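You operate a simulated robot arm through the tools that you are given. There is no shell and no other tool. Be economical: measure what you need, move in short steps, check, and stop when the job is done.

The job below is to be done with a simulated robot arm. You get a single attempt, and the scene is never put back.

## Task
Vent the air line, then bring it back at 4 bar.
Fine: close the air valve, hold the vent button till the gauge reads 0, set the regulator knob, reopen the valve.

Only the result counts: the job must be done as asked and must still hold three seconds after the hand-in. Knocking over, shifting, dropping, spilling or breaking anything else fails it.

## Robot
A 5-joint arm with a two-finger parallel gripper on a trunk, on a base that drives. Base frame: it is fixed to the floor where the robot stands at the start and does not move with it; the origin is under the middle of the robot, x ahead of it, y to its left, z up. Lengths are in m, angles in degrees, forces in N, time in s.
It reaches about 1.134 m from its shoulder. Its first joint turns from -149.0 to 149.0 degrees. Places, roughly: blue air valve [1, 0, 1.2]; first-branch flow knob [0.9, -0.4, 1.3]; grey tube end [1.25, 0.5, 1]; orange tube end [1.25, 0.75, 1]; regulator knob [1, -0.1, 1.2]; second-branch flow knob [0.9, -0.3, 1.2]; small air gauge [1, -0.1, 1.6]; vent button [1, -0.1, 1.1]; yellow tube end [1.25, 0.5, 1]. Payload 1.57 kg.
Tool frame: the origin (TCP) lies between the finger pads and is the grasp point; the fingertips stand 0.03 m ahead of it; z points along the fingers, y is the line along which they close. Largest opening 0.11 m; finger width 0.024, thickness 0.012; the body of the gripper, 0.048 by 0.112 m, starts 0.078 m behind the TCP.
Orientation is that of the tool frame in the base frame, as a unit quaternion [x, y, z, w]. With the fingers straight down and closing along the base's y, the tool's x points along the base's -x, its y along +y and its z along -z.

## Interface
- The arm moves only by the tool nudge_tool. Its argument "moves" is a list of rows, each an object (a shift or turn left out is 0, a gripper value left out holds the last) with "dp": the shift along the tool's x, y, z in m, a list of three; "angular": the turn, a rotation vector about the tool's x, y, z in degrees, a list of three; "hand": the opening in per cent of the stroke, from 0 (shut) to 100 (fully open). In form: [{"dp": [tx, ty, tz], "angular": [ax, ay, az], "hand": hand}, ...]. A call has 1 to 10 rows; each row shifts and turns the commanded pose from where the row before left it, along the tool's axes as they then stand. Rows are played at 5 a second. More than 0.05 m and 8.6 degrees between two rows, or a gripper value outside its range, and nothing of the call is played. A pose out of reach is approached as far as the arm can. The call stops where the force on the tool passes 90 N (or 10 N more than at its start, if that is more) or the arm is blocked; 0.2 s more then pass. Each finger travels about 0.153 m/s and halts on what it meets, pressing with about 23 N; the grip force reading is that of the motor and also rises with nothing between the fingers. The clock runs only during rows and for 0.2 s after the last one: add rows that do not move to give the fingers time. It gives the time, the measured TCP pose, the force on the tool (base axes), the opening and the grip force at its end, in the units of the frame above (readings bear some noise), with the torque about the TCP (base axes, N m) and any sound that the robot's microphone picked up, and new pictures: "pictures" is both (left out), scene, wrist or none.
- Cameras (640 x 400 px; columns grow to the right, rows downward): "scene" is now at [0.0464, 0.1642, 1.7378]; the picture's right is [-0.19, -0.98, 0.00], its down [-0.51, 0.10, -0.86] and it looks along [0.84, -0.17, -0.52] (base axes); focal length 260 px, centre (320, 200). "wrist" rides on the gripper at [0.07, 0.016, -0.141] in the tool frame; the picture's right is [-0.23, 0.97, 0.00], its down [-0.86, -0.20, -0.48] and it looks along [-0.47, -0.11, 0.88] (tool axes); focal length 222 px, centre (320, 200). There is no depth. A picture from a camera that has moved, and an enlarged one, comes with that camera's place and axes in the base frame and with its lens.
- slide_trunk(by): slides the trunk up (or, below 0, down) by that many m; the arm and the scene camera ride with it, the base frame stays. It gives what a move gives, with no picture.
- base_move(legs): drives the robot by 1 to 6 legs, each [ahead, turn to the left] in m and degrees, along the robot's own axes; the way and the turn of a leg run together, so that a leg with both is an arc; at most 1.5 m and 180 degrees a leg. The arm and the cameras ride along, it lands a little off, and it stops where it bumps. It gives what a move gives, and a new picture of the scene camera.
- pan_tilt(pan, tilt): turns the head with the scene camera to pan (to the left, within 155 degrees either way) and tilt (down, from -29 to 69), counted from straight ahead of the robot. It gives what a move gives, and a new picture of the scene camera.
- zoom(camera, box): a new picture of the part [left, top, right, bottom] of that camera's present view, enlarged. No time passes.
- close_job(): hands the job in; it is judged then, once.

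Go step by step. Nothing tells you exact positions but the pictures and the camera data: compare them with the known pose of the tool, close in by small moves and look again before you grip or let go. The budget is 120 turns and 260 pictures, counting those below and the enlarged ones. Unless the task says otherwise, let go and move clear before handing in, and close with one line.

The tools are called by a JSON object that holds its "api" and its "payload". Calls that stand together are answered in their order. nudge_tool: Moves the arm, as the interface text tells. Its arguments: {"type":"object","properties":{"moves":{"type":"array","items":{"type":"object","properties":{"dp":{"type":"array","items":{"type":"number"}},"angular":{"type":"array","items":{"type":"number"}},"hand":{"type":"number"}}}},"pictures":{"type":"string","enum":["both","scene","wrist","none"]}},"required":["moves"]} The other tools are called the same way: slide_trunk (by) slides the trunk up or down; base_move (legs) drives the base; pan_tilt (pan, tilt) turns the head that bears the scene camera; zoom (camera, box) takes an enlarged picture of a part of a camera's view; close_job () hands the job in.

At the start:

```text
time: 0.0
tool_pos: [0.6811, -0.0524, 1.0004]
ee_rot: [0.003, 1.0, 0.001, 0.0]
force: [-0.6, 0.3, 0.4]
torque: [0.0, 0.0, 0.0]
grip_width: 0.1101
gripper_force: 0.1
trunk travel left (down, up): [-0.733, 0.237]
robot x, y, heading: [0.0052, 0.0084, 0.0]
head pan, tilt: [-11.2, 31.1]
```

scene: 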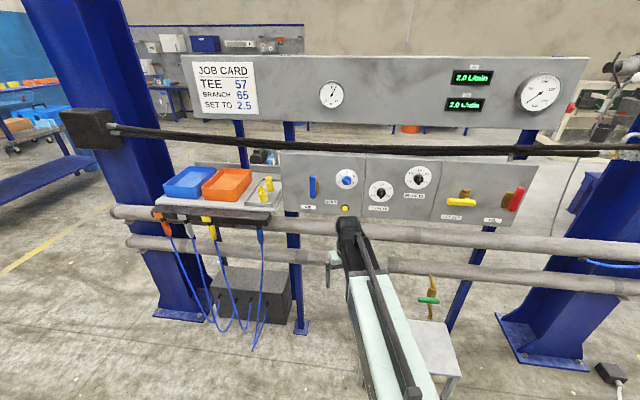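
wrist: 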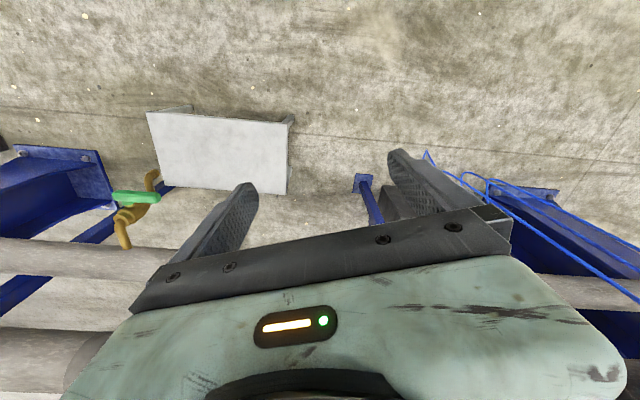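

I see a panel with a blue valve handle, a blue regulator knob, two flow knobs and a yellow vent button. I'll zoom in for the details first.

{"api": "zoom", "payload": {"camera": "scene", "box": [280, 150, 440, 250]}}

{"api": "zoom", "payload": {"camera": "scene", "box": [180, 50, 380, 175]}}

{"api": "zoom", "payload": {"camera": "scene", "box": [400, 50, 600, 240]}}

```text
4.00 times, centred on (360, 200) of scene
camera zoom: at [0.0464, 0.1642, 1.7378], right [-0.19, -0.98, 0.0], down [-0.51, 0.1, -0.86], along [0.84, -0.17, -0.52], focal length 1040 px, centre (160, 200)
```

zoom: 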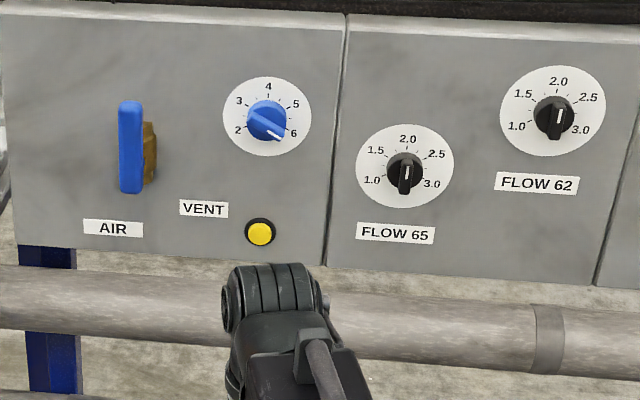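

```text
3.20 times, centred on (280, 112) of scene
camera zoom: at [0.0464, 0.1642, 1.7378], right [-0.19, -0.98, 0.0], down [-0.51, 0.1, -0.86], along [0.84, -0.17, -0.52], focal length 832 px, centre (448, 480)
```

zoom: 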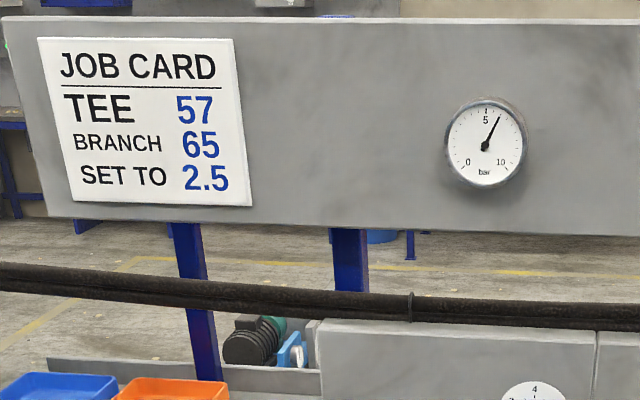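

```text
2.11 times, centred on (500, 145) of scene
camera zoom: at [0.0464, 0.1642, 1.7378], right [-0.19, -0.98, 0.0], down [-0.51, 0.1, -0.86], along [0.84, -0.17, -0.52], focal length 547 px, centre (-59, 316)
```

zoom: 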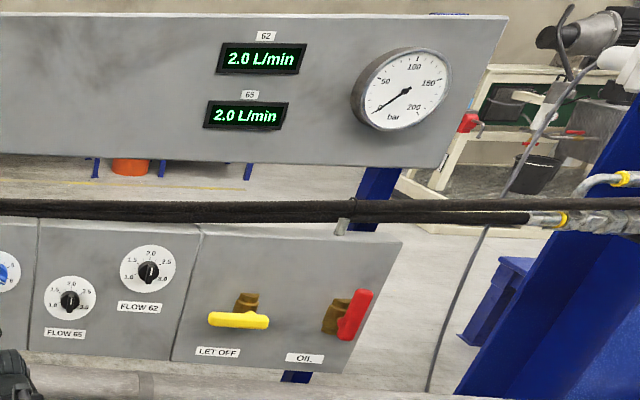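

The panel is upright but yawed about 19° from the robot's axis. I'll pull the arm in a little, then drive so that I stand square in front of the valve and knob.

{"api": "nudge_tool", "payload": {"moves": [{"dp": [0.05, 0, 0]}, {"dp": [0.05, 0, 0]}, {"dp": [0.05, 0, 0]}, {}], "pictures": "none"}}

{"api": "base_move", "payload": {"legs": [[0, 58], [0.24, 0], [0, -76.5]]}}

{"api": "pan_tilt", "payload": {"pan": 0, "tilt": 25}}

```text
time: 1.0
tool_pos: [0.5723, -0.0532, 0.9987]
ee_rot: [0.004, 1.0, 0.0, 0.0]
force: [0.6, 0.2, -0.1]
torque: [0.02, 0.04, 0.02]
grip_width: 0.11
gripper_force: 0.0
out of reach, approached as far as the arm can: row 3
trunk travel left (down, up): [-0.733, 0.237]
robot x, y, heading: [0.0038, 0.0094, 0.2]
head pan, tilt: [-11.2, 31.1]
```

```text
time: 8.6
tool_pos: [0.6501, -0.0319, 0.9997]
ee_rot: [0.169, 0.986, 0.0, -0.001]
force: [-0.3, 0.1, 0.7]
torque: [-0.04, 0.06, 0.03]
grip_width: 0.1101
gripper_force: 0.0
trunk travel left (down, up): [-0.733, 0.237]
robot x, y, heading: [0.1363, 0.231, -18.6]
head pan, tilt: [-11.2, 31.1]
camera scene: at [0.2271, 0.3595, 1.7377], right [-0.5, -0.87, 0.0], down [-0.45, 0.26, -0.86], along [0.74, -0.43, -0.52], focal length 260 px, centre (320, 200)
```

scene: 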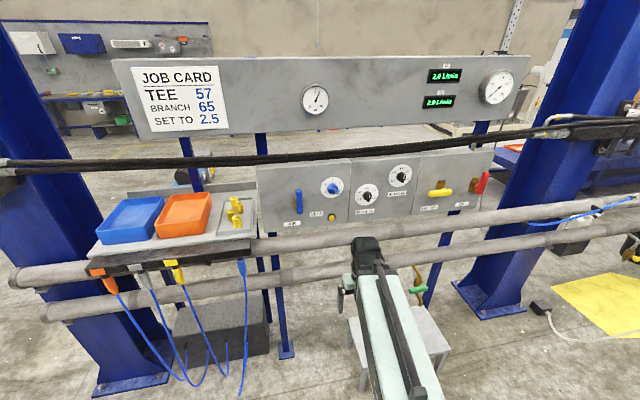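

```text
time: 9.4
tool_pos: [0.6505, -0.0315, 0.9992]
ee_rot: [0.168, 0.986, 0.0, -0.001]
force: [0.7, -0.6, 0.7]
torque: [0.06, 0.03, -0.02]
grip_width: 0.1098
gripper_force: 0.0
trunk travel left (down, up): [-0.733, 0.237]
robot x, y, heading: [0.1374, 0.2261, -18.7]
head pan, tilt: [0.0, 25.0]
camera scene: at [0.2354, 0.3742, 1.7475], right [-0.32, -0.95, 0.0], down [-0.4, 0.14, -0.91], along [0.86, -0.29, -0.42], focal length 260 px, centre (320, 200)
```

scene: 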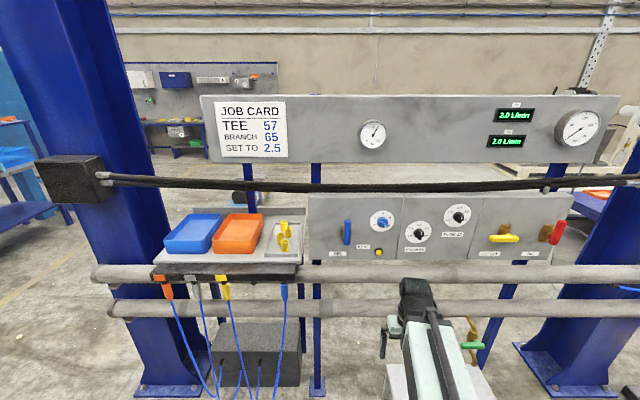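

I'm now square to the panel, with the knob and button nearly straight ahead of the arm. Next I'll raise the tool and pitch it to horizontal.

{"api": "nudge_tool", "payload": {"moves": [{"dp": [0, 0, -0.05]}, {"dp": [-0.03, 0, -0.05]}, {"dp": [-0.03, 0, -0.04]}, {"dp": [0, 0, 0], "angular": [0, -8.5, 0]}, {"angular": [0, -8.5, 0]}, {"angular": [0, -8.5, 0]}, {"angular": [0, -8.5, 0]}, {"angular": [0, -8.5, 0]}, {}], "pictures": "scene"}}

```text
refused: row 2 steps farther than a row can; nothing moved
```

{"api": "nudge_tool", "payload": {"moves": [{"dp": [0, 0, -0.05]}, {"dp": [-0.03, 0, -0.039]}, {"dp": [-0.03, 0, -0.039]}, {"dp": [0, 0, 0], "angular": [0, -8.5, 0]}, {"angular": [0, -8.5, 0]}, {"angular": [0, -8.5, 0]}, {"angular": [0, -8.5, 0]}, {"angular": [0, -8.5, 0]}, {}], "pictures": "scene"}}

```text
time: 11.4
tool_pos: [0.793, -0.0983, 1.0623]
ee_rot: [0.157, 0.919, -0.061, 0.355]
force: [-1.1, 0.0, -0.1]
torque: [-0.02, 0.03, 0.04]
grip_width: 0.1101
gripper_force: 0.1
out of reach, approached as far as the arm can: row 1, 2, 3, 5, 6, 7, 8
trunk travel left (down, up): [-0.733, 0.237]
robot x, y, heading: [0.1384, 0.2252, -18.7]
head pan, tilt: [0.0, 25.0]
camera scene: at [0.2356, 0.3745, 1.7475], right [-0.32, -0.95, 0.0], down [-0.4, 0.13, -0.91], along [0.86, -0.29, -0.42], focal length 260 px, centre (320, 200)
```

scene: 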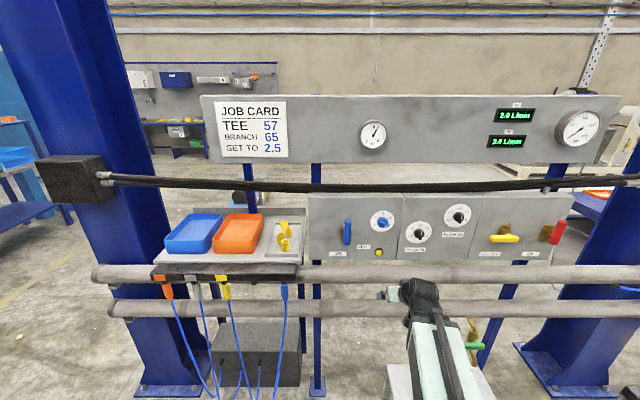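

The tool is pitched halfway at TCP height 1.06 and F about 0.78, with some reach limits on the way. I'll continue the rotation and see whether it completes.

{"api": "nudge_tool", "payload": {"moves": [{"angular": [0, -8.5, 0]}, {"angular": [0, -8.5, 0]}, {"angular": [0, -8.5, 0]}, {"angular": [0, -8.5, 0]}, {"angular": [0, -8.5, 0]}, {}], "pictures": "none"}}

```text
time: 12.8
tool_pos: [0.8572, -0.135, 1.2162]
ee_rot: [0.125, 0.728, -0.114, 0.664]
force: [0.2, -0.4, -0.6]
torque: [-0.03, 0.03, 0.01]
grip_width: 0.1099
gripper_force: 0.1
out of reach, approached as far as the arm can: row 1, 2, 3, 4, 5
trunk travel left (down, up): [-0.733, 0.237]
robot x, y, heading: [0.1357, 0.2257, -18.9]
head pan, tilt: [0.0, 25.0]
```

The tool is now nearly horizontal at F≈0.855, and it can't retract further at this stance. I'll back the base up a bit and take pictures.

{"api": "base_move", "payload": {"legs": [[-0.14, 0]]}}

{"api": "nudge_tool", "payload": {"moves": [{"angular": [0, -4.5, 0]}, {}, {}]}}

```text
time: 14.1
tool_pos: [0.7239, -0.0889, 1.2163]
ee_rot: [0.124, 0.729, -0.113, 0.664]
force: [0.1, 0.0, -0.3]
torque: [0.02, 0.03, -0.01]
grip_width: 0.1101
gripper_force: 0.1
trunk travel left (down, up): [-0.733, 0.237]
robot x, y, heading: [-0.0011, 0.2727, -18.6]
head pan, tilt: [0.0, 25.0]
camera scene: at [0.1003, 0.42, 1.7475], right [-0.32, -0.95, 0.0], down [-0.4, 0.13, -0.91], along [0.86, -0.29, -0.42], focal length 260 px, centre (320, 200)
```

scene: 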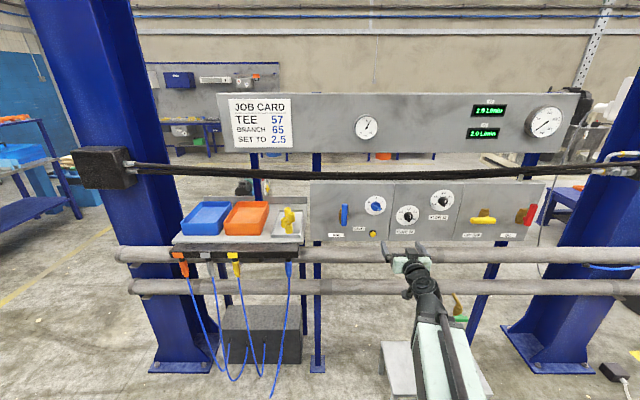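

```text
time: 14.9
tool_pos: [0.7238, -0.0895, 1.2336]
ee_rot: [0.12, 0.703, -0.118, 0.692]
force: [0.0, 0.7, 0.0]
torque: [-0.02, -0.01, 0.0]
grip_width: 0.11
gripper_force: 0.1
out of reach, approached as far as the arm can: row 1
trunk travel left (down, up): [-0.733, 0.237]
robot x, y, heading: [0.0003, 0.2696, -18.5]
head pan, tilt: [0.0, 25.0]
camera scene: at [0.1005, 0.4199, 1.7475], right [-0.32, -0.95, 0.0], down [-0.4, 0.13, -0.91], along [0.86, -0.29, -0.42], focal length 260 px, centre (320, 200)
camera wrist: at [0.5946, -0.0286, 1.1664], right [0.33, 0.92, 0.23], down [-0.51, -0.03, 0.86], along [0.8, -0.4, 0.45], focal length 222 px, centre (320, 200)
```

scene: 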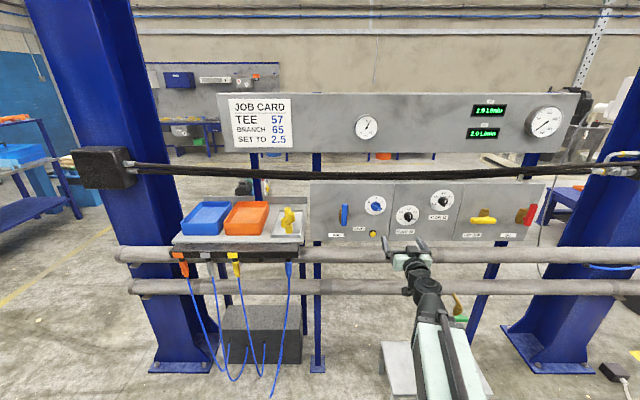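
wrist: 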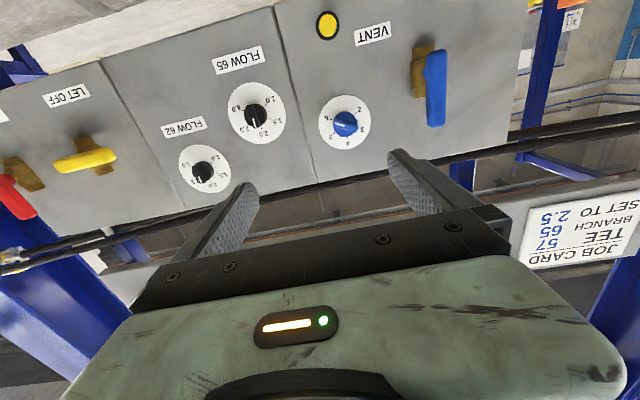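

Triangulating from both cameras gives the knob at about (1.00, -0.14, 1.239) and the valve handle at about (1.01, 0.00, 1.215). I'll take close-ups to understand the valve's pivot.

{"api": "zoom", "payload": {"camera": "wrist", "box": [290, 0, 500, 160]}}

{"api": "zoom", "payload": {"camera": "scene", "box": [310, 175, 430, 250]}}

{"api": "zoom", "payload": {"camera": "scene", "box": [440, 175, 560, 250]}}

```text
2.50 times, centred on (395, 80) of wrist
camera zoom: at [0.5946, -0.0286, 1.1664], right [0.33, 0.92, 0.23], down [-0.51, -0.03, 0.86], along [0.8, -0.4, 0.45], focal length 555 px, centre (132, 500)
```

zoom: 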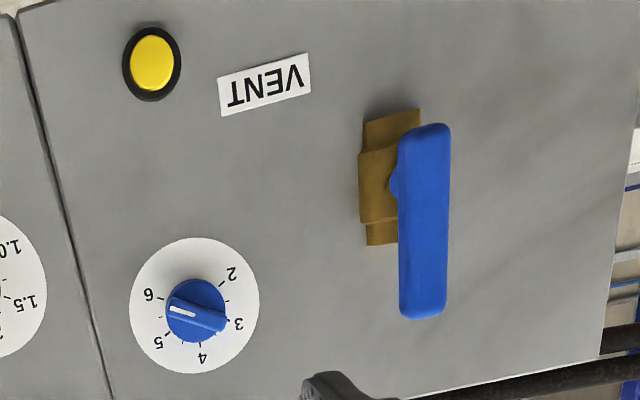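

```text
5.33 times, centred on (370, 212) of scene
camera zoom: at [0.1005, 0.4199, 1.7475], right [-0.32, -0.95, 0.0], down [-0.4, 0.13, -0.91], along [0.86, -0.29, -0.42], focal length 1386 px, centre (53, 133)
```

zoom: 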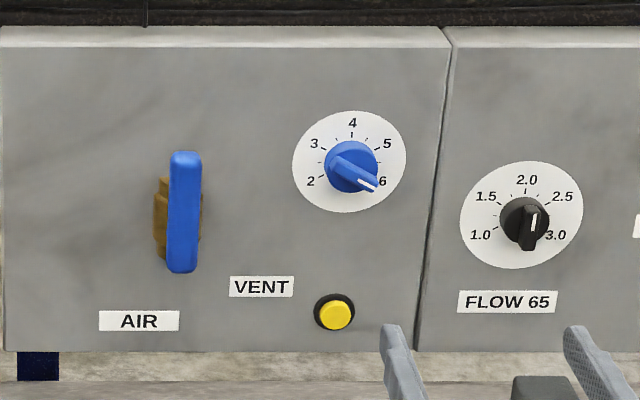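

```text
5.33 times, centred on (500, 212) of scene
camera zoom: at [0.1005, 0.4199, 1.7475], right [-0.32, -0.95, 0.0], down [-0.4, 0.13, -0.91], along [0.86, -0.29, -0.42], focal length 1386 px, centre (-640, 133)
```

zoom: 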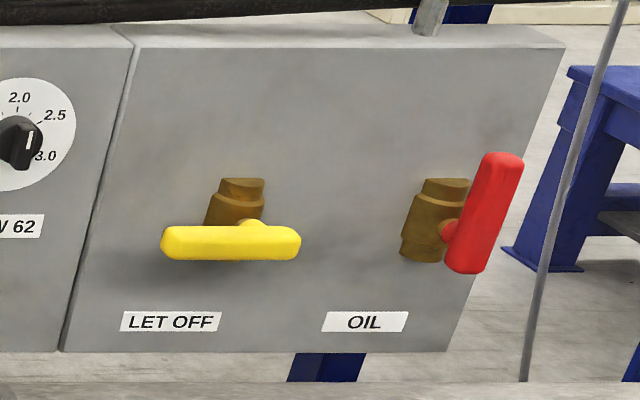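

The brass bodies run vertically, so a lever in line with the body is open and across it is closed, as LET OFF shows. I'll shift the base about 9 cm left so the valve and knob lie at small equal angles.

{"api": "base_move", "payload": {"legs": [[-0.1, 0], [0, 40], [0.14, 0], [0, -40]]}}

{"api": "nudge_tool", "payload": {"moves": [{"hand": 65}, {}], "pictures": "wrist"}}

```text
time: 20.7
tool_pos: [0.7634, 0.0, 1.2329]
ee_rot: [0.116, 0.703, -0.114, 0.692]
force: [1.1, -0.3, -0.3]
torque: [-0.01, 0.01, -0.04]
grip_width: 0.1098
gripper_force: 0.1
trunk travel left (down, up): [-0.733, 0.237]
robot x, y, heading: [0.0384, 0.361, -17.3]
head pan, tilt: [0.0, 25.0]
camera scene: at [0.1373, 0.5111, 1.7474], right [-0.3, -0.95, 0.0], down [-0.4, 0.13, -0.91], along [0.86, -0.27, -0.42], focal length 260 px, centre (320, 200)
```

scene: 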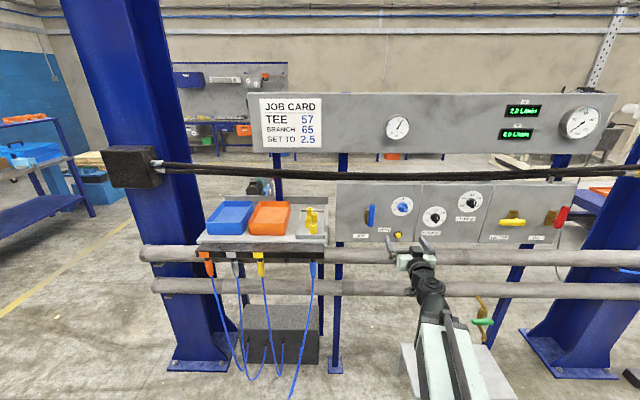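

```text
time: 21.3
tool_pos: [0.7644, 0.0009, 1.2345]
ee_rot: [0.116, 0.703, -0.115, 0.692]
force: [0.1, -0.2, 0.4]
torque: [0.0, 0.0, 0.0]
grip_width: 0.0717
gripper_force: 0.1
trunk travel left (down, up): [-0.733, 0.237]
robot x, y, heading: [0.037, 0.3599, -17.7]
head pan, tilt: [0.0, 25.0]
camera wrist: at [0.6335, 0.0613, 1.1663], right [0.32, 0.92, 0.23], down [-0.51, -0.04, 0.86], along [0.8, -0.39, 0.45], focal length 222 px, centre (320, 200)
```

wrist: 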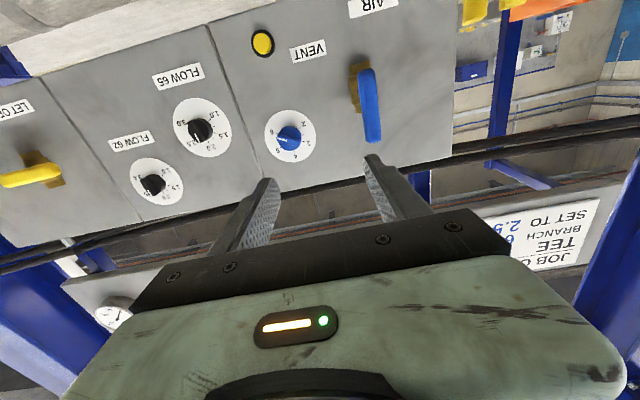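

The TCP is at F 0.725 and the valve lever's pivot is at about F 0.954, L −0.326, z 1.20. I'll go to a pre-grasp 9 cm in front of it, with a small yaw.

{"api": "nudge_tool", "payload": {"moves": [{"angular": [-4.6, 0, 0]}, {"dp": [0.009, 0.0175, 0.0355]}, {"dp": [0.009, 0.0175, 0.0355]}, {"dp": [0.009, 0.0175, 0.0355]}, {"dp": [0.009, 0.0175, 0.0355]}, {}, {}]}}

```text
time: 22.9
tool_pos: [0.9168, 0.0324, 1.2348]
ee_rot: [0.089, 0.707, -0.087, 0.696]
force: [1.0, 0.1, 0.1]
torque: [-0.01, 0.0, 0.0]
grip_width: 0.0718
gripper_force: 0.1
out of reach, approached as far as the arm can: row 2, 3, 4, 5
trunk travel left (down, up): [-0.733, 0.237]
robot x, y, heading: [0.0407, 0.3605, -17.6]
head pan, tilt: [0.0, 25.0]
camera scene: at [0.1356, 0.511, 1.7475], right [-0.3, -0.95, 0.0], down [-0.4, 0.13, -0.91], along [0.86, -0.27, -0.42], focal length 260 px, centre (320, 200)
camera wrist: at [0.782, 0.0825, 1.1662], right [0.24, 0.94, 0.23], down [-0.5, -0.08, 0.86], along [0.83, -0.32, 0.45], focal length 222 px, centre (320, 200)
```

scene: 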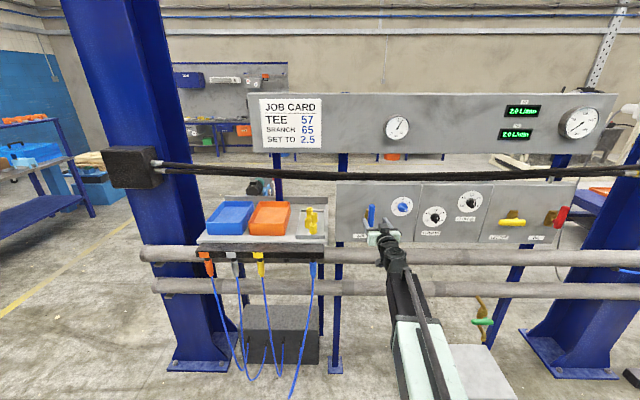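
wrist: 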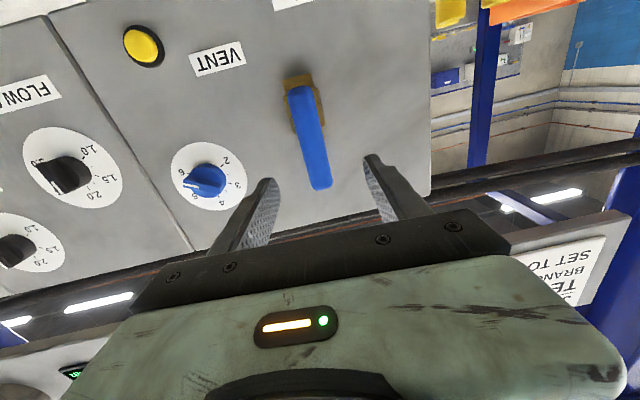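

The arm could not go lower with a level tool because the wrist bend limits it. Lowering the trunk should fix that.

{"api": "slide_trunk", "payload": {"by": -0.08}}

{"api": "nudge_tool", "payload": {"moves": [{"dp": [-0.022, 0, 0]}, {"dp": [-0.022, 0, 0]}, {}, {}]}}

```text
time: 24.1
tool_pos: [0.9165, 0.0315, 1.1543]
ee_rot: [0.089, 0.708, -0.087, 0.695]
force: [0.2, -0.3, 0.1]
torque: [0.0, -0.01, 0.02]
grip_width: 0.0714
gripper_force: 0.1
trunk travel left (down, up): [-0.653, 0.317]
robot x, y, heading: [0.0409, 0.3648, -17.6]
head pan, tilt: [0.0, 25.0]
```

```text
time: 25.1
tool_pos: [0.9161, 0.0325, 1.1538]
ee_rot: [0.088, 0.708, -0.086, 0.695]
force: [0.1, -1.1, -0.1]
torque: [0.0, -0.01, -0.01]
grip_width: 0.0715
gripper_force: 0.0
out of reach, approached as far as the arm can: row 1, 2
trunk travel left (down, up): [-0.653, 0.317]
robot x, y, heading: [0.0385, 0.355, -17.5]
head pan, tilt: [0.0, 25.0]
camera scene: at [0.1358, 0.5111, 1.6675], right [-0.3, -0.95, 0.0], down [-0.4, 0.13, -0.91], along [0.86, -0.27, -0.42], focal length 260 px, centre (320, 200)
camera wrist: at [0.7821, 0.0825, 1.0861], right [0.24, 0.94, 0.23], down [-0.5, -0.08, 0.86], along [0.83, -0.32, 0.45], focal length 222 px, centre (320, 200)
```

scene: 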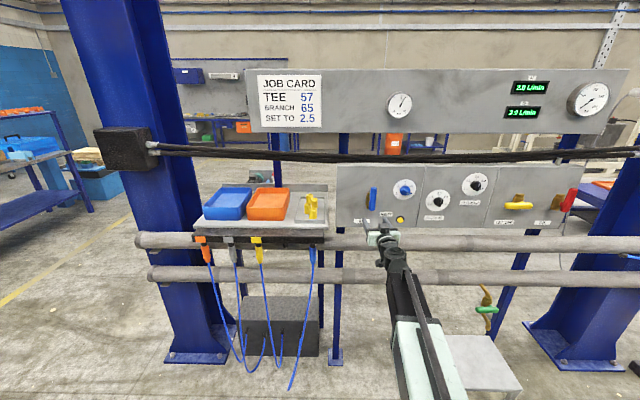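
wrist: 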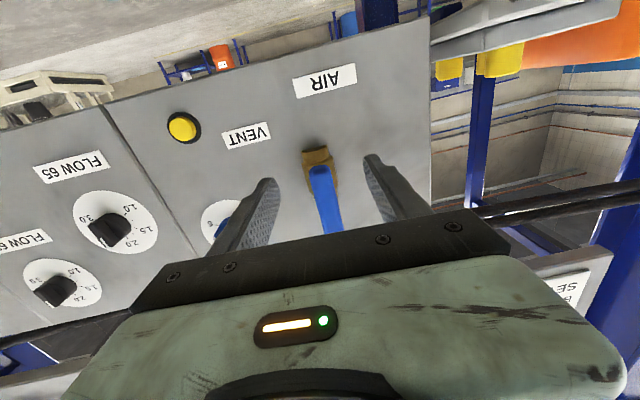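

The tool height only follows the trunk: nudging it vertically has no effect, while F, lateral, pitch and roll all work. I'll set height with the trunk and check before advancing.

{"api": "slide_trunk", "payload": {"by": 0.046}}

{"api": "nudge_tool", "payload": {"moves": [{"dp": [0, 0, 0.03]}, {}]}}

```text
time: 26.0
tool_pos: [0.9173, 0.0324, 1.1999]
ee_rot: [0.089, 0.707, -0.087, 0.696]
force: [0.0, 0.4, -1.1]
torque: [-0.02, -0.01, 0.03]
grip_width: 0.0714
gripper_force: 0.0
trunk travel left (down, up): [-0.699, 0.271]
robot x, y, heading: [0.0377, 0.3616, -17.6]
head pan, tilt: [0.0, 25.0]
```

```text
time: 26.6
tool_pos: [0.9455, 0.0249, 1.1978]
ee_rot: [0.089, 0.708, -0.087, 0.695]
force: [0.1, -0.5, 0.1]
torque: [-0.01, 0.02, 0.03]
grip_width: 0.0715
gripper_force: 0.2
trunk travel left (down, up): [-0.699, 0.271]
robot x, y, heading: [0.0395, 0.3601, -17.7]
head pan, tilt: [0.0, 25.0]
camera scene: at [0.1362, 0.511, 1.7135], right [-0.3, -0.95, 0.0], down [-0.4, 0.13, -0.91], along [0.86, -0.27, -0.42], focal length 260 px, centre (320, 200)
camera wrist: at [0.8106, 0.0753, 1.1319], right [0.24, 0.94, 0.23], down [-0.5, -0.08, 0.86], along [0.83, -0.32, 0.45], focal length 222 px, centre (320, 200)
```

scene: 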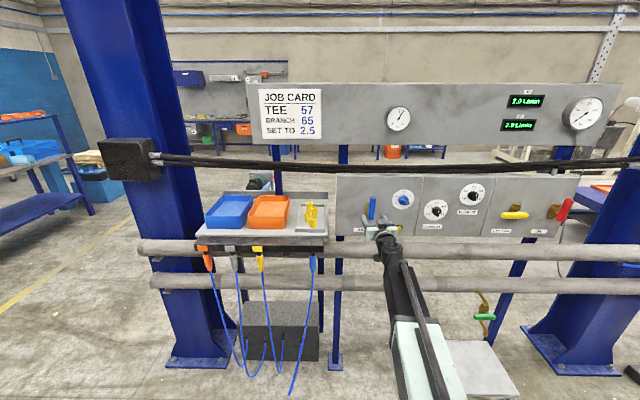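
wrist: 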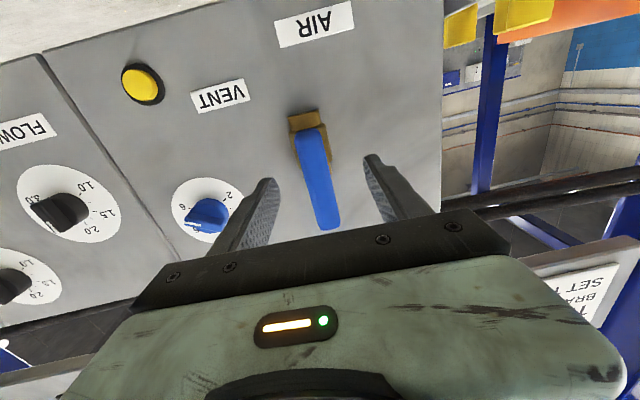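

The lever runs from z 1.165 to 1.265, with the pivot near 1.20, and it is centred between the fingers. I'll advance and look.

{"api": "nudge_tool", "payload": {"moves": [{"dp": [0, -0.002, 0.02]}, {"dp": [0, -0.002, 0.018]}, {}]}}

{"api": "zoom", "payload": {"camera": "scene", "box": [330, 170, 450, 245]}}

```text
time: 27.4
tool_pos: [0.981, 0.0113, 1.1998]
ee_rot: [0.089, 0.708, -0.087, 0.696]
force: [-0.8, 0.1, -0.1]
torque: [-0.01, 0.0, -0.01]
grip_width: 0.0715
gripper_force: 0.0
trunk travel left (down, up): [-0.699, 0.271]
robot x, y, heading: [0.0399, 0.3647, -17.5]
head pan, tilt: [0.0, 25.0]
camera scene: at [0.1359, 0.511, 1.7135], right [-0.3, -0.95, 0.0], down [-0.4, 0.13, -0.91], along [0.86, -0.27, -0.42], focal length 260 px, centre (320, 200)
camera wrist: at [0.8466, 0.0623, 1.1319], right [0.24, 0.94, 0.23], down [-0.5, -0.08, 0.86], along [0.83, -0.32, 0.45], focal length 222 px, centre (320, 200)
```

scene: 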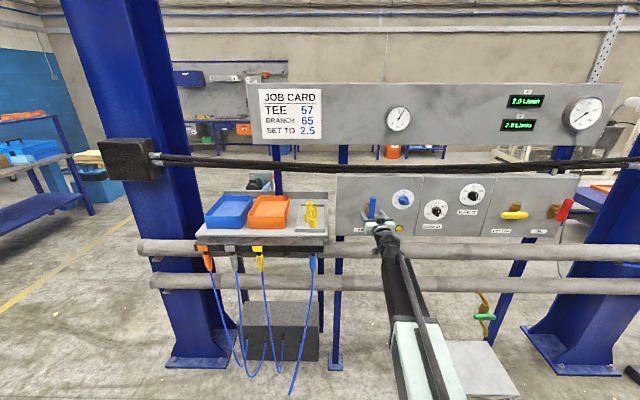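
wrist: 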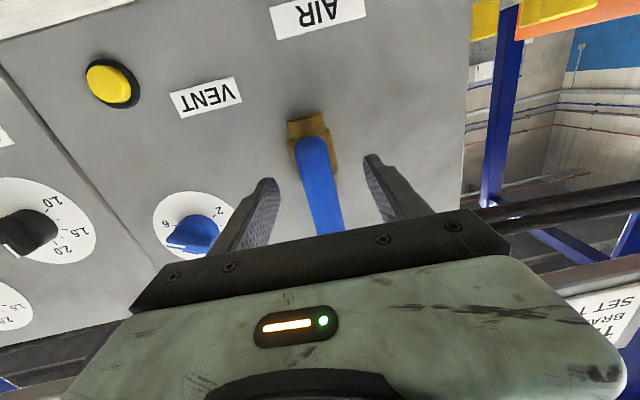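

```text
5.33 times, centred on (390, 208) of scene
camera zoom: at [0.1359, 0.511, 1.7135], right [-0.3, -0.95, 0.0], down [-0.4, 0.13, -0.91], along [0.86, -0.27, -0.42], focal length 1386 px, centre (-53, 160)
```

zoom: 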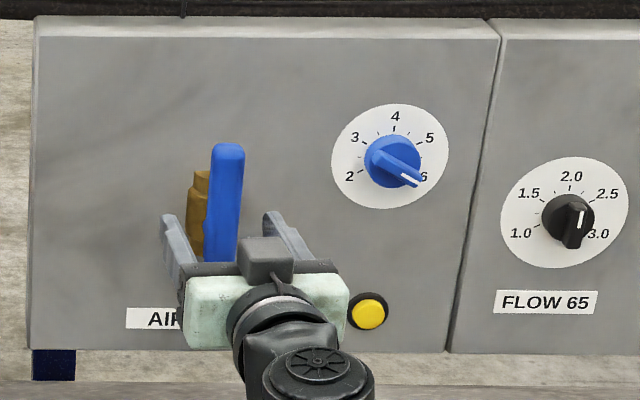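

The fingers straddle the lever. I'll go in a touch more and close.

{"api": "nudge_tool", "payload": {"moves": [{"dp": [0, 0, 0.006]}, {"hand": 10}, {}, {}], "pictures": "wrist"}}

{"api": "zoom", "payload": {"camera": "scene", "box": [330, 170, 450, 245]}}

```text
time: 28.4
tool_pos: [0.9875, 0.0088, 1.1996]
ee_rot: [0.09, 0.708, -0.087, 0.695]
force: [4.9, -6.4, 4.6]
torque: [-0.13, -0.06, -0.44]
grip_width: 0.0247
gripper_force: 36.6
trunk travel left (down, up): [-0.699, 0.271]
robot x, y, heading: [0.0398, 0.3591, -17.7]
head pan, tilt: [0.0, 25.0]
camera wrist: at [0.8527, 0.0596, 1.1318], right [0.25, 0.94, 0.23], down [-0.5, -0.08, 0.86], along [0.83, -0.33, 0.45], focal length 222 px, centre (320, 200)
```

wrist: 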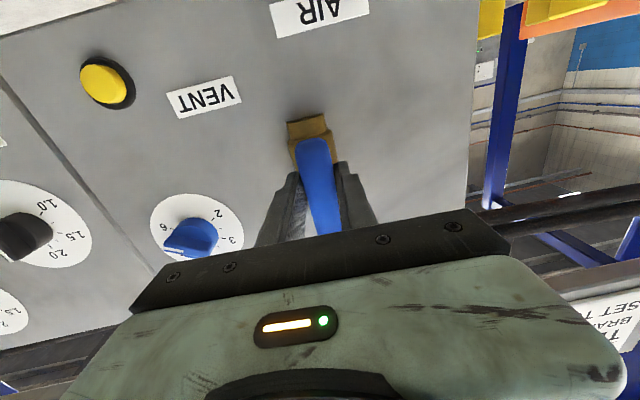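

```text
5.33 times, centred on (390, 208) of scene
camera zoom: at [0.136, 0.5101, 1.7137], right [-0.3, -0.95, 0.0], down [-0.4, 0.13, -0.91], along [0.86, -0.27, -0.42], focal length 1386 px, centre (-53, 160)
```

zoom: 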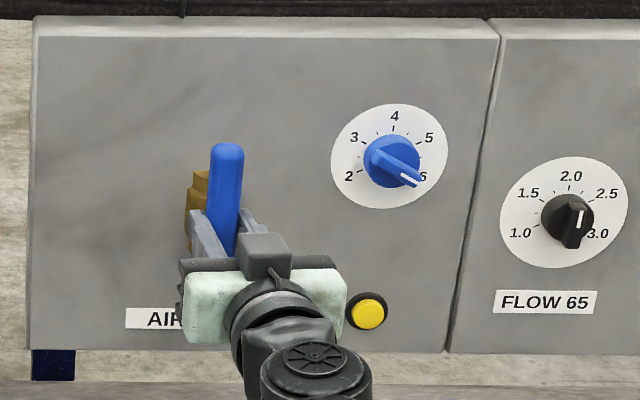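

The lever is gripped at 2.5 cm wide. I'll spin anticlockwise (lever up → left) in a short trial.

{"api": "nudge_tool", "payload": {"moves": [{"angular": [0, 0, -6]}, {"angular": [0, 0, -6]}, {"angular": [0, 0, -6]}, {}], "pictures": "none"}}

{"api": "zoom", "payload": {"camera": "scene", "box": [330, 170, 450, 245]}}

```text
time: 29.4
tool_pos: [0.987, 0.012, 1.1987]
ee_rot: [-0.024, 0.714, -0.195, 0.672]
force: [-3.6, 7.9, -10.6]
torque: [0.03, -0.14, -0.11]
grip_width: 0.0247
gripper_force: 35.9
trunk travel left (down, up): [-0.699, 0.271]
robot x, y, heading: [0.0367, 0.368, -17.6]
head pan, tilt: [0.0, 25.0]
```

```text
5.33 times, centred on (390, 208) of scene
camera zoom: at [0.1367, 0.5117, 1.7132], right [-0.3, -0.95, 0.0], down [-0.4, 0.13, -0.91], along [0.86, -0.27, -0.42], focal length 1386 px, centre (-53, 160)
```

zoom: 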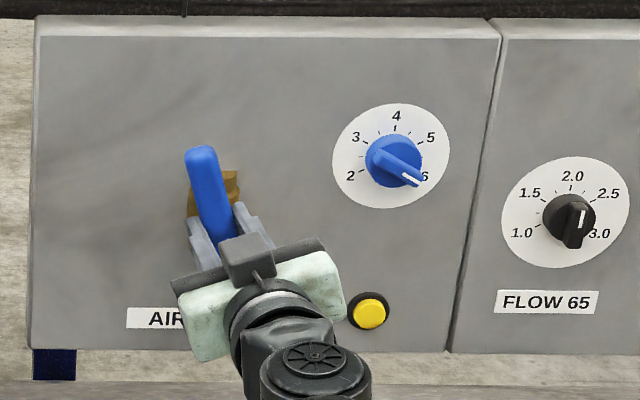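

It turns left freely with little torque, so I'll continue to 90°.

{"api": "nudge_tool", "payload": {"moves": [{"angular": [0, 0, -8]}, {"angular": [0, 0, -8]}, {"angular": [0, 0, -8]}, {"angular": [0, 0, -8]}, {"angular": [0, 0, -8]}, {}], "pictures": "none"}}

{"api": "nudge_tool", "payload": {"moves": [{"angular": [0, 0, -8]}, {"angular": [0, 0, -8]}, {"angular": [0, 0, -8]}, {"angular": [0, 0, -8]}, {}], "pictures": "scene"}}

{"api": "zoom", "payload": {"camera": "scene", "box": [330, 80, 450, 245]}}

```text
time: 30.8
tool_pos: [0.9893, 0.0136, 1.1983]
ee_rot: [-0.268, 0.662, -0.412, 0.566]
force: [-7.4, 25.4, -17.1]
torque: [0.41, 0.43, 0.38]
grip_width: 0.0342
gripper_force: 12.6
trunk travel left (down, up): [-0.699, 0.271]
robot x, y, heading: [0.0367, 0.3612, -17.6]
head pan, tilt: [0.0, 25.0]
```

```text
time: 32.0
tool_pos: [0.9905, 0.0126, 1.197]
ee_rot: [-0.441, 0.563, -0.552, 0.43]
force: [-3.7, 26.3, -29.9]
torque: [0.59, 0.49, 0.39]
grip_width: 0.0382
gripper_force: 14.9
trunk travel left (down, up): [-0.699, 0.271]
robot x, y, heading: [0.0406, 0.3598, -17.6]
head pan, tilt: [0.0, 25.0]
camera scene: at [0.1397, 0.5136, 1.7129], right [-0.3, -0.95, 0.0], down [-0.41, 0.13, -0.91], along [0.86, -0.27, -0.42], focal length 260 px, centre (320, 200)
```

scene: 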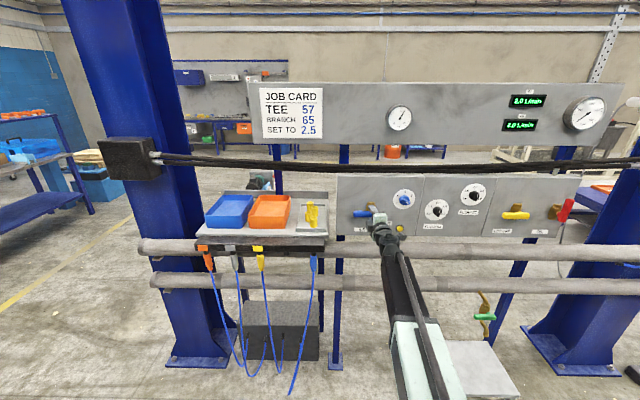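

```text
2.42 times, centred on (390, 162) of scene
camera zoom: at [0.1397, 0.5136, 1.7129], right [-0.3, -0.95, 0.0], down [-0.41, 0.13, -0.91], along [0.86, -0.27, -0.42], focal length 630 px, centre (150, 291)
```

zoom: 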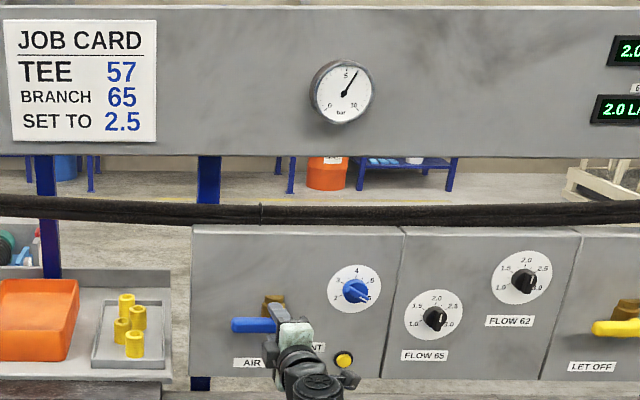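

The lever looks horizontal. I'll check it more closely before releasing.

{"api": "zoom", "payload": {"camera": "scene", "box": [340, 190, 420, 240]}}

{"api": "nudge_tool", "payload": {"moves": [{"angular": [0, 0, -4]}, {"hand": 60}, {}, {}, {"dp": [0, 0, -0.04]}, {"dp": [0, 0, -0.04]}, {}], "pictures": "none"}}

{"api": "zoom", "payload": {"camera": "scene", "box": [340, 190, 420, 240]}}

```text
8.00 times, centred on (380, 215) of scene
camera zoom: at [0.1397, 0.5136, 1.7129], right [-0.3, -0.95, 0.0], down [-0.41, 0.13, -0.91], along [0.86, -0.27, -0.42], focal length 2079 px, centre (-160, 80)
```

zoom: 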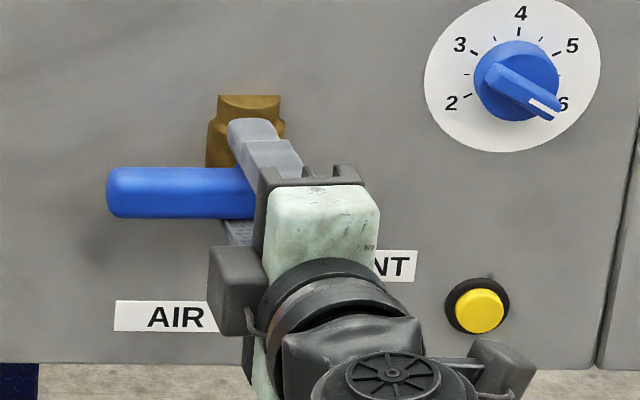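

```text
time: 33.6
tool_pos: [0.9096, 0.031, 1.1971]
ee_rot: [0.459, -0.553, 0.564, -0.408]
force: [-0.4, 0.6, -0.1]
torque: [0.02, 0.02, 0.01]
grip_width: 0.066
gripper_force: 0.1
out of reach, approached as far as the arm can: row 5
trunk travel left (down, up): [-0.699, 0.271]
robot x, y, heading: [0.0379, 0.3607, -17.3]
head pan, tilt: [0.0, 25.0]
```

```text
8.00 times, centred on (380, 215) of scene
camera zoom: at [0.1358, 0.511, 1.7135], right [-0.3, -0.95, 0.0], down [-0.4, 0.13, -0.91], along [0.86, -0.27, -0.42], focal length 2079 px, centre (-160, 80)
```

zoom: 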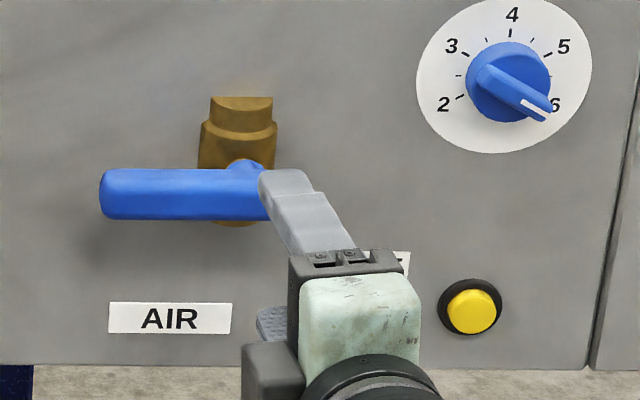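

The air lever is horizontal, so the valve is closed. Next I'll roll the tool so the camera is on top, shut the fingers, and go in front of the vent button at about (0.994, -0.134, 1.096).

{"api": "nudge_tool", "payload": {"moves": [{"dp": [0, 0, -0.02], "hand": 0}, {"angular": [0, 0, -8.6]}, {"angular": [0, 0, -8.6]}, {"angular": [0, 0, -8.6]}, {"angular": [0, 0, -8.6]}, {"angular": [0, 0, -8.6]}, {"angular": [0, 0, -8.6]}, {"angular": [0, 0, -8.6]}, {"angular": [0, 0, -8.6]}, {"angular": [0, 0, -8.6]}], "pictures": "none"}}

{"api": "nudge_tool", "payload": {"moves": [{"angular": [0, 0, -8.6]}, {"angular": [-7.4, 0, 0]}, {"dp": [0, 0.045, 0]}, {"dp": [0, 0.045, 0]}, {"dp": [0, 0.04, 0]}, {}]}}

```text
time: 35.8
tool_pos: [0.9197, 0.1242, 1.1994]
ee_rot: [0.698, -0.145, 0.7, 0.039]
force: [-0.3, -0.9, 0.8]
torque: [0.01, -0.03, -0.01]
grip_width: 0.0
gripper_force: 21.5
out of reach, approached as far as the arm can: row 2, 3, 4, 5, 6, 7, 8, 10
trunk travel left (down, up): [-0.699, 0.271]
robot x, y, heading: [0.0366, 0.3597, -17.6]
head pan, tilt: [0.0, 25.0]
```

```text
time: 37.2
tool_pos: [0.8804, 0.0155, 1.2004]
ee_rot: [0.699, -0.14, 0.688, 0.138]
force: [0.3, 0.1, 0.1]
torque: [0.02, 0.0, 0.03]
grip_width: 0.0001
gripper_force: 20.9
out of reach, approached as far as the arm can: row 2, 4, 5
trunk travel left (down, up): [-0.699, 0.271]
robot x, y, heading: [0.0402, 0.3624, -17.7]
head pan, tilt: [0.0, 25.0]
camera scene: at [0.1357, 0.5108, 1.7135], right [-0.3, -0.95, 0.0], down [-0.4, 0.13, -0.91], along [0.86, -0.27, -0.42], focal length 260 px, centre (320, 200)
camera wrist: at [0.7442, 0.0547, 1.2717], right [-0.38, -0.9, -0.23], down [-0.38, 0.37, -0.85], along [0.85, -0.24, -0.48], focal length 222 px, centre (320, 200)
```

scene: 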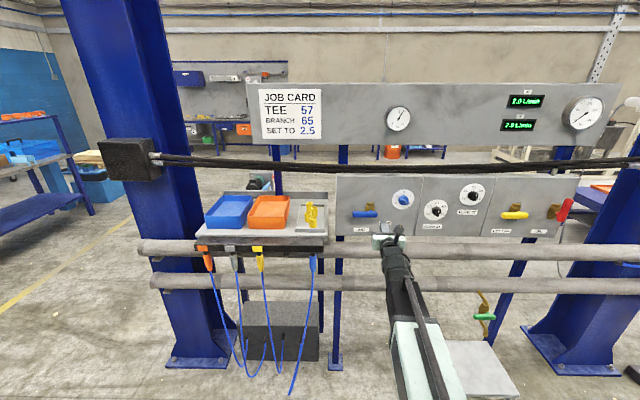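
wrist: 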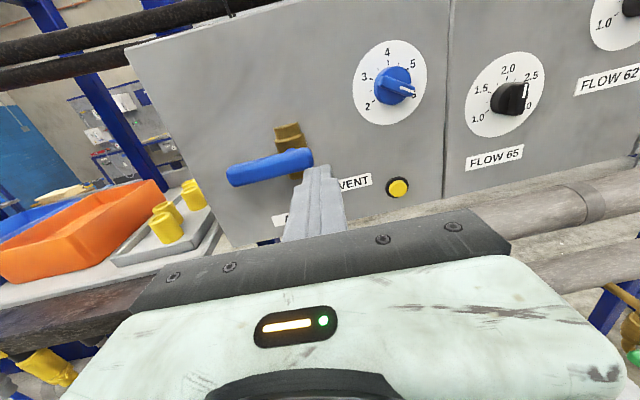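

The tool came through with the camera on top, after drifting left during the roll. I'll move right in small steps to line up with the button column.

{"api": "nudge_tool", "payload": {"moves": [{"angular": [4, 0, 0]}, {"dp": [0, 0.035, 0]}, {"dp": [0, 0.035, 0]}, {"dp": [0, 0.035, 0]}, {}], "pictures": "wrist"}}

```text
time: 38.4
tool_pos: [0.8477, -0.0809, 1.1998]
ee_rot: [0.703, -0.109, 0.694, 0.108]
force: [-0.3, -0.6, -0.2]
torque: [0.0, -0.01, 0.01]
grip_width: 0.0
gripper_force: 21.5
out of reach, approached as far as the arm can: row 1, 2
trunk travel left (down, up): [-0.699, 0.271]
robot x, y, heading: [0.0385, 0.364, -17.8]
head pan, tilt: [0.0, 25.0]
camera wrist: at [0.7081, -0.0545, 1.2718], right [-0.3, -0.93, -0.23], down [-0.41, 0.34, -0.85], along [0.86, -0.16, -0.48], focal length 222 px, centre (320, 200)
```

wrist: 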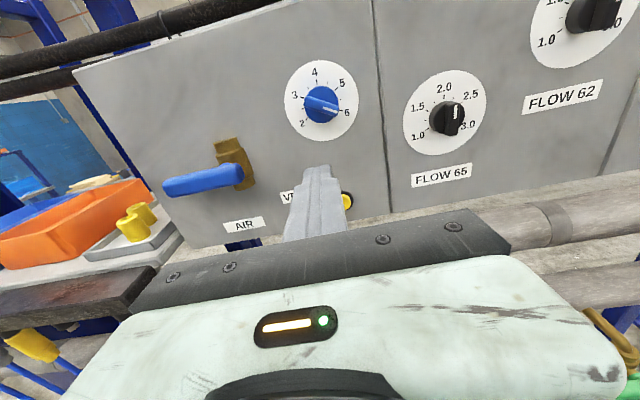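

The lateral alignment is good. The pipe top is near z 1.0 and below the panel, so lowering the trunk to put the TCP at 1.097 is clear.

{"api": "slide_trunk", "payload": {"by": -0.103}}

{"api": "nudge_tool", "payload": {"moves": [{"dp": [0, 0, 0.03]}, {"dp": [0, 0, 0.03]}, {}]}}

{"api": "zoom", "payload": {"camera": "scene", "box": [340, 180, 440, 245]}}

```text
time: 39.7
tool_pos: [0.8471, -0.0799, 1.0983]
ee_rot: [0.704, -0.11, 0.693, 0.108]
force: [0.3, 0.1, 0.1]
torque: [-0.02, 0.02, 0.03]
grip_width: 0.0
gripper_force: 21.4
trunk travel left (down, up): [-0.596, 0.374]
robot x, y, heading: [0.0407, 0.3657, -17.9]
head pan, tilt: [0.0, 25.0]
```

```text
time: 40.5
tool_pos: [0.9038, -0.0989, 1.0947]
ee_rot: [0.705, -0.11, 0.693, 0.108]
force: [0.8, 0.0, 0.1]
torque: [0.05, 0.01, 0.02]
grip_width: 0.0
gripper_force: 21.3
trunk travel left (down, up): [-0.596, 0.374]
robot x, y, heading: [0.0399, 0.3624, -17.7]
head pan, tilt: [0.0, 25.0]
camera scene: at [0.136, 0.511, 1.6105], right [-0.3, -0.95, 0.0], down [-0.4, 0.13, -0.91], along [0.86, -0.27, -0.42], focal length 260 px, centre (320, 200)
camera wrist: at [0.765, -0.0725, 1.1685], right [-0.3, -0.93, -0.23], down [-0.41, 0.34, -0.85], along [0.86, -0.16, -0.48], focal length 222 px, centre (320, 200)
```

scene: 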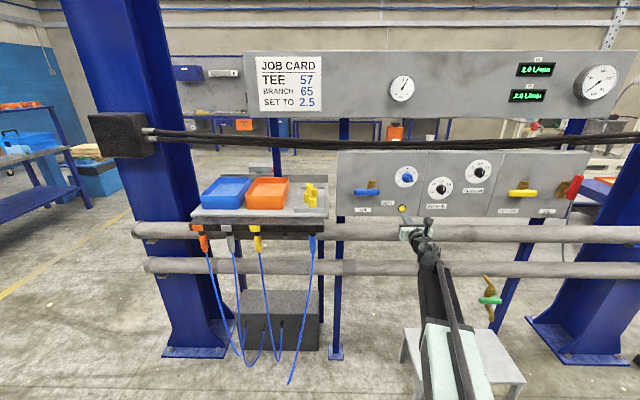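
wrist: 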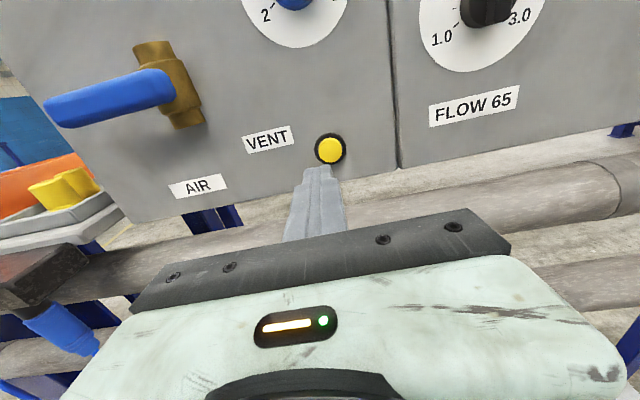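

```text
6.15 times, centred on (390, 212) of scene
camera zoom: at [0.136, 0.511, 1.6105], right [-0.3, -0.95, 0.0], down [-0.4, 0.13, -0.91], along [0.86, -0.27, -0.42], focal length 1600 px, centre (-111, 123)
```

zoom: 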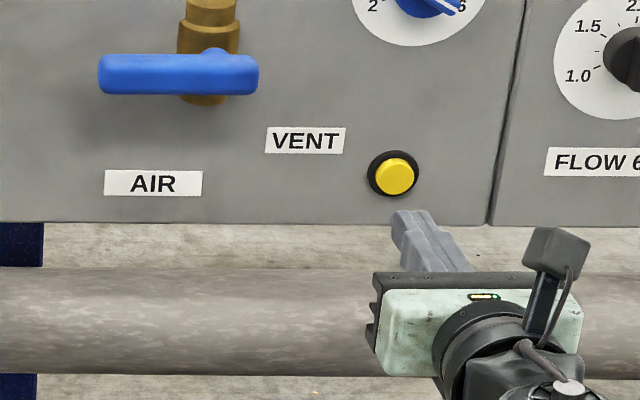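

The button is at about (1.002, -0.143, 1.093). I need 1.2 cm right and about 7.5 cm forward, so I'll approach and then creep in.

{"api": "nudge_tool", "payload": {"moves": [{"dp": [0, 0.012, 0]}, {"dp": [0, 0, 0.03]}, {"dp": [0, 0, 0.03]}, {}], "pictures": "wrist"}}

{"api": "zoom", "payload": {"camera": "scene", "box": [340, 180, 440, 245]}}

```text
time: 41.5
tool_pos: [0.9575, -0.1272, 1.0966]
ee_rot: [0.705, -0.11, 0.693, 0.108]
force: [-0.1, 0.8, -0.3]
torque: [-0.04, 0.01, -0.04]
grip_width: 0.0
gripper_force: 21.3
trunk travel left (down, up): [-0.596, 0.374]
robot x, y, heading: [0.0373, 0.3621, -17.7]
head pan, tilt: [0.0, 25.0]
camera wrist: at [0.8187, -0.1015, 1.1684], right [-0.3, -0.93, -0.23], down [-0.41, 0.34, -0.85], along [0.86, -0.16, -0.48], focal length 222 px, centre (320, 200)
```

wrist: 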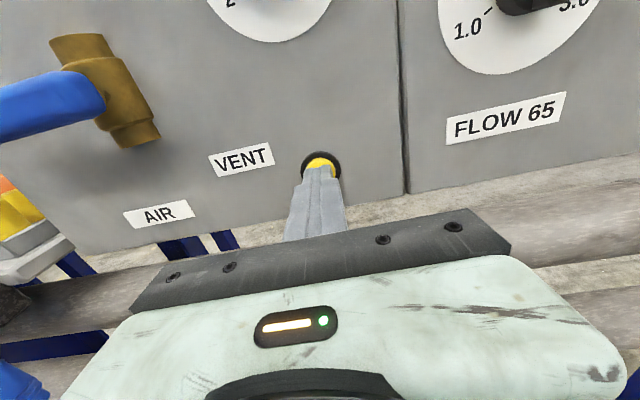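

```text
6.15 times, centred on (390, 212) of scene
camera zoom: at [0.1361, 0.511, 1.6105], right [-0.3, -0.95, 0.0], down [-0.4, 0.13, -0.91], along [0.86, -0.27, -0.42], focal length 1600 px, centre (-111, 123)
```

zoom: 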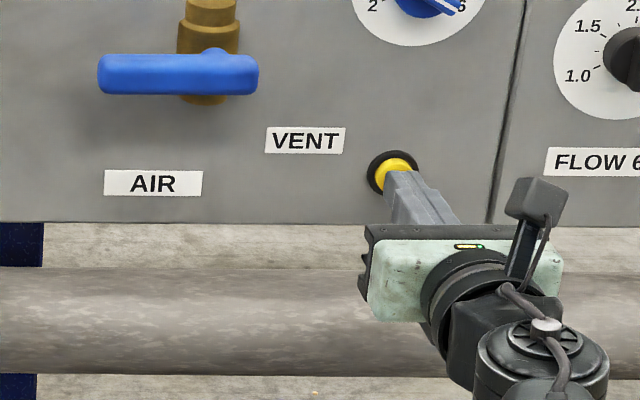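

Alignment looks right, with the tips about 1.5 cm away. I'll creep in and watch the force.

{"api": "nudge_tool", "payload": {"moves": [{"dp": [0, 0, 0.006]}, {"dp": [0, 0, 0.006]}, {"dp": [0, 0, 0.004]}, {}], "pictures": "none"}}

{"api": "zoom", "payload": {"camera": "scene", "box": [340, 70, 460, 245]}}

```text
time: 42.5
tool_pos: [0.9713, -0.1337, 1.0974]
ee_rot: [0.705, -0.109, 0.693, 0.107]
force: [-17.7, 6.6, -10.6]
torque: [0.08, 0.18, 0.02]
grip_width: 0.0
gripper_force: 21.9
trunk travel left (down, up): [-0.596, 0.374]
robot x, y, heading: [0.0382, 0.363, -17.5]
head pan, tilt: [0.0, 25.0]
heard: click
```

```text
2.29 times, centred on (400, 158) of scene
camera zoom: at [0.1345, 0.5113, 1.6105], right [-0.3, -0.95, 0.0], down [-0.4, 0.13, -0.91], along [0.86, -0.27, -0.42], focal length 594 px, centre (137, 297)
```

zoom: 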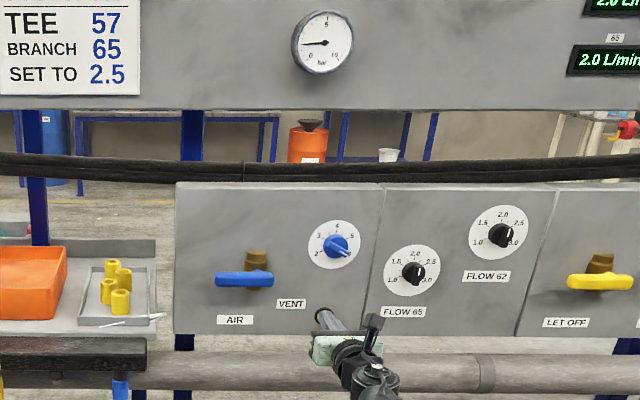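

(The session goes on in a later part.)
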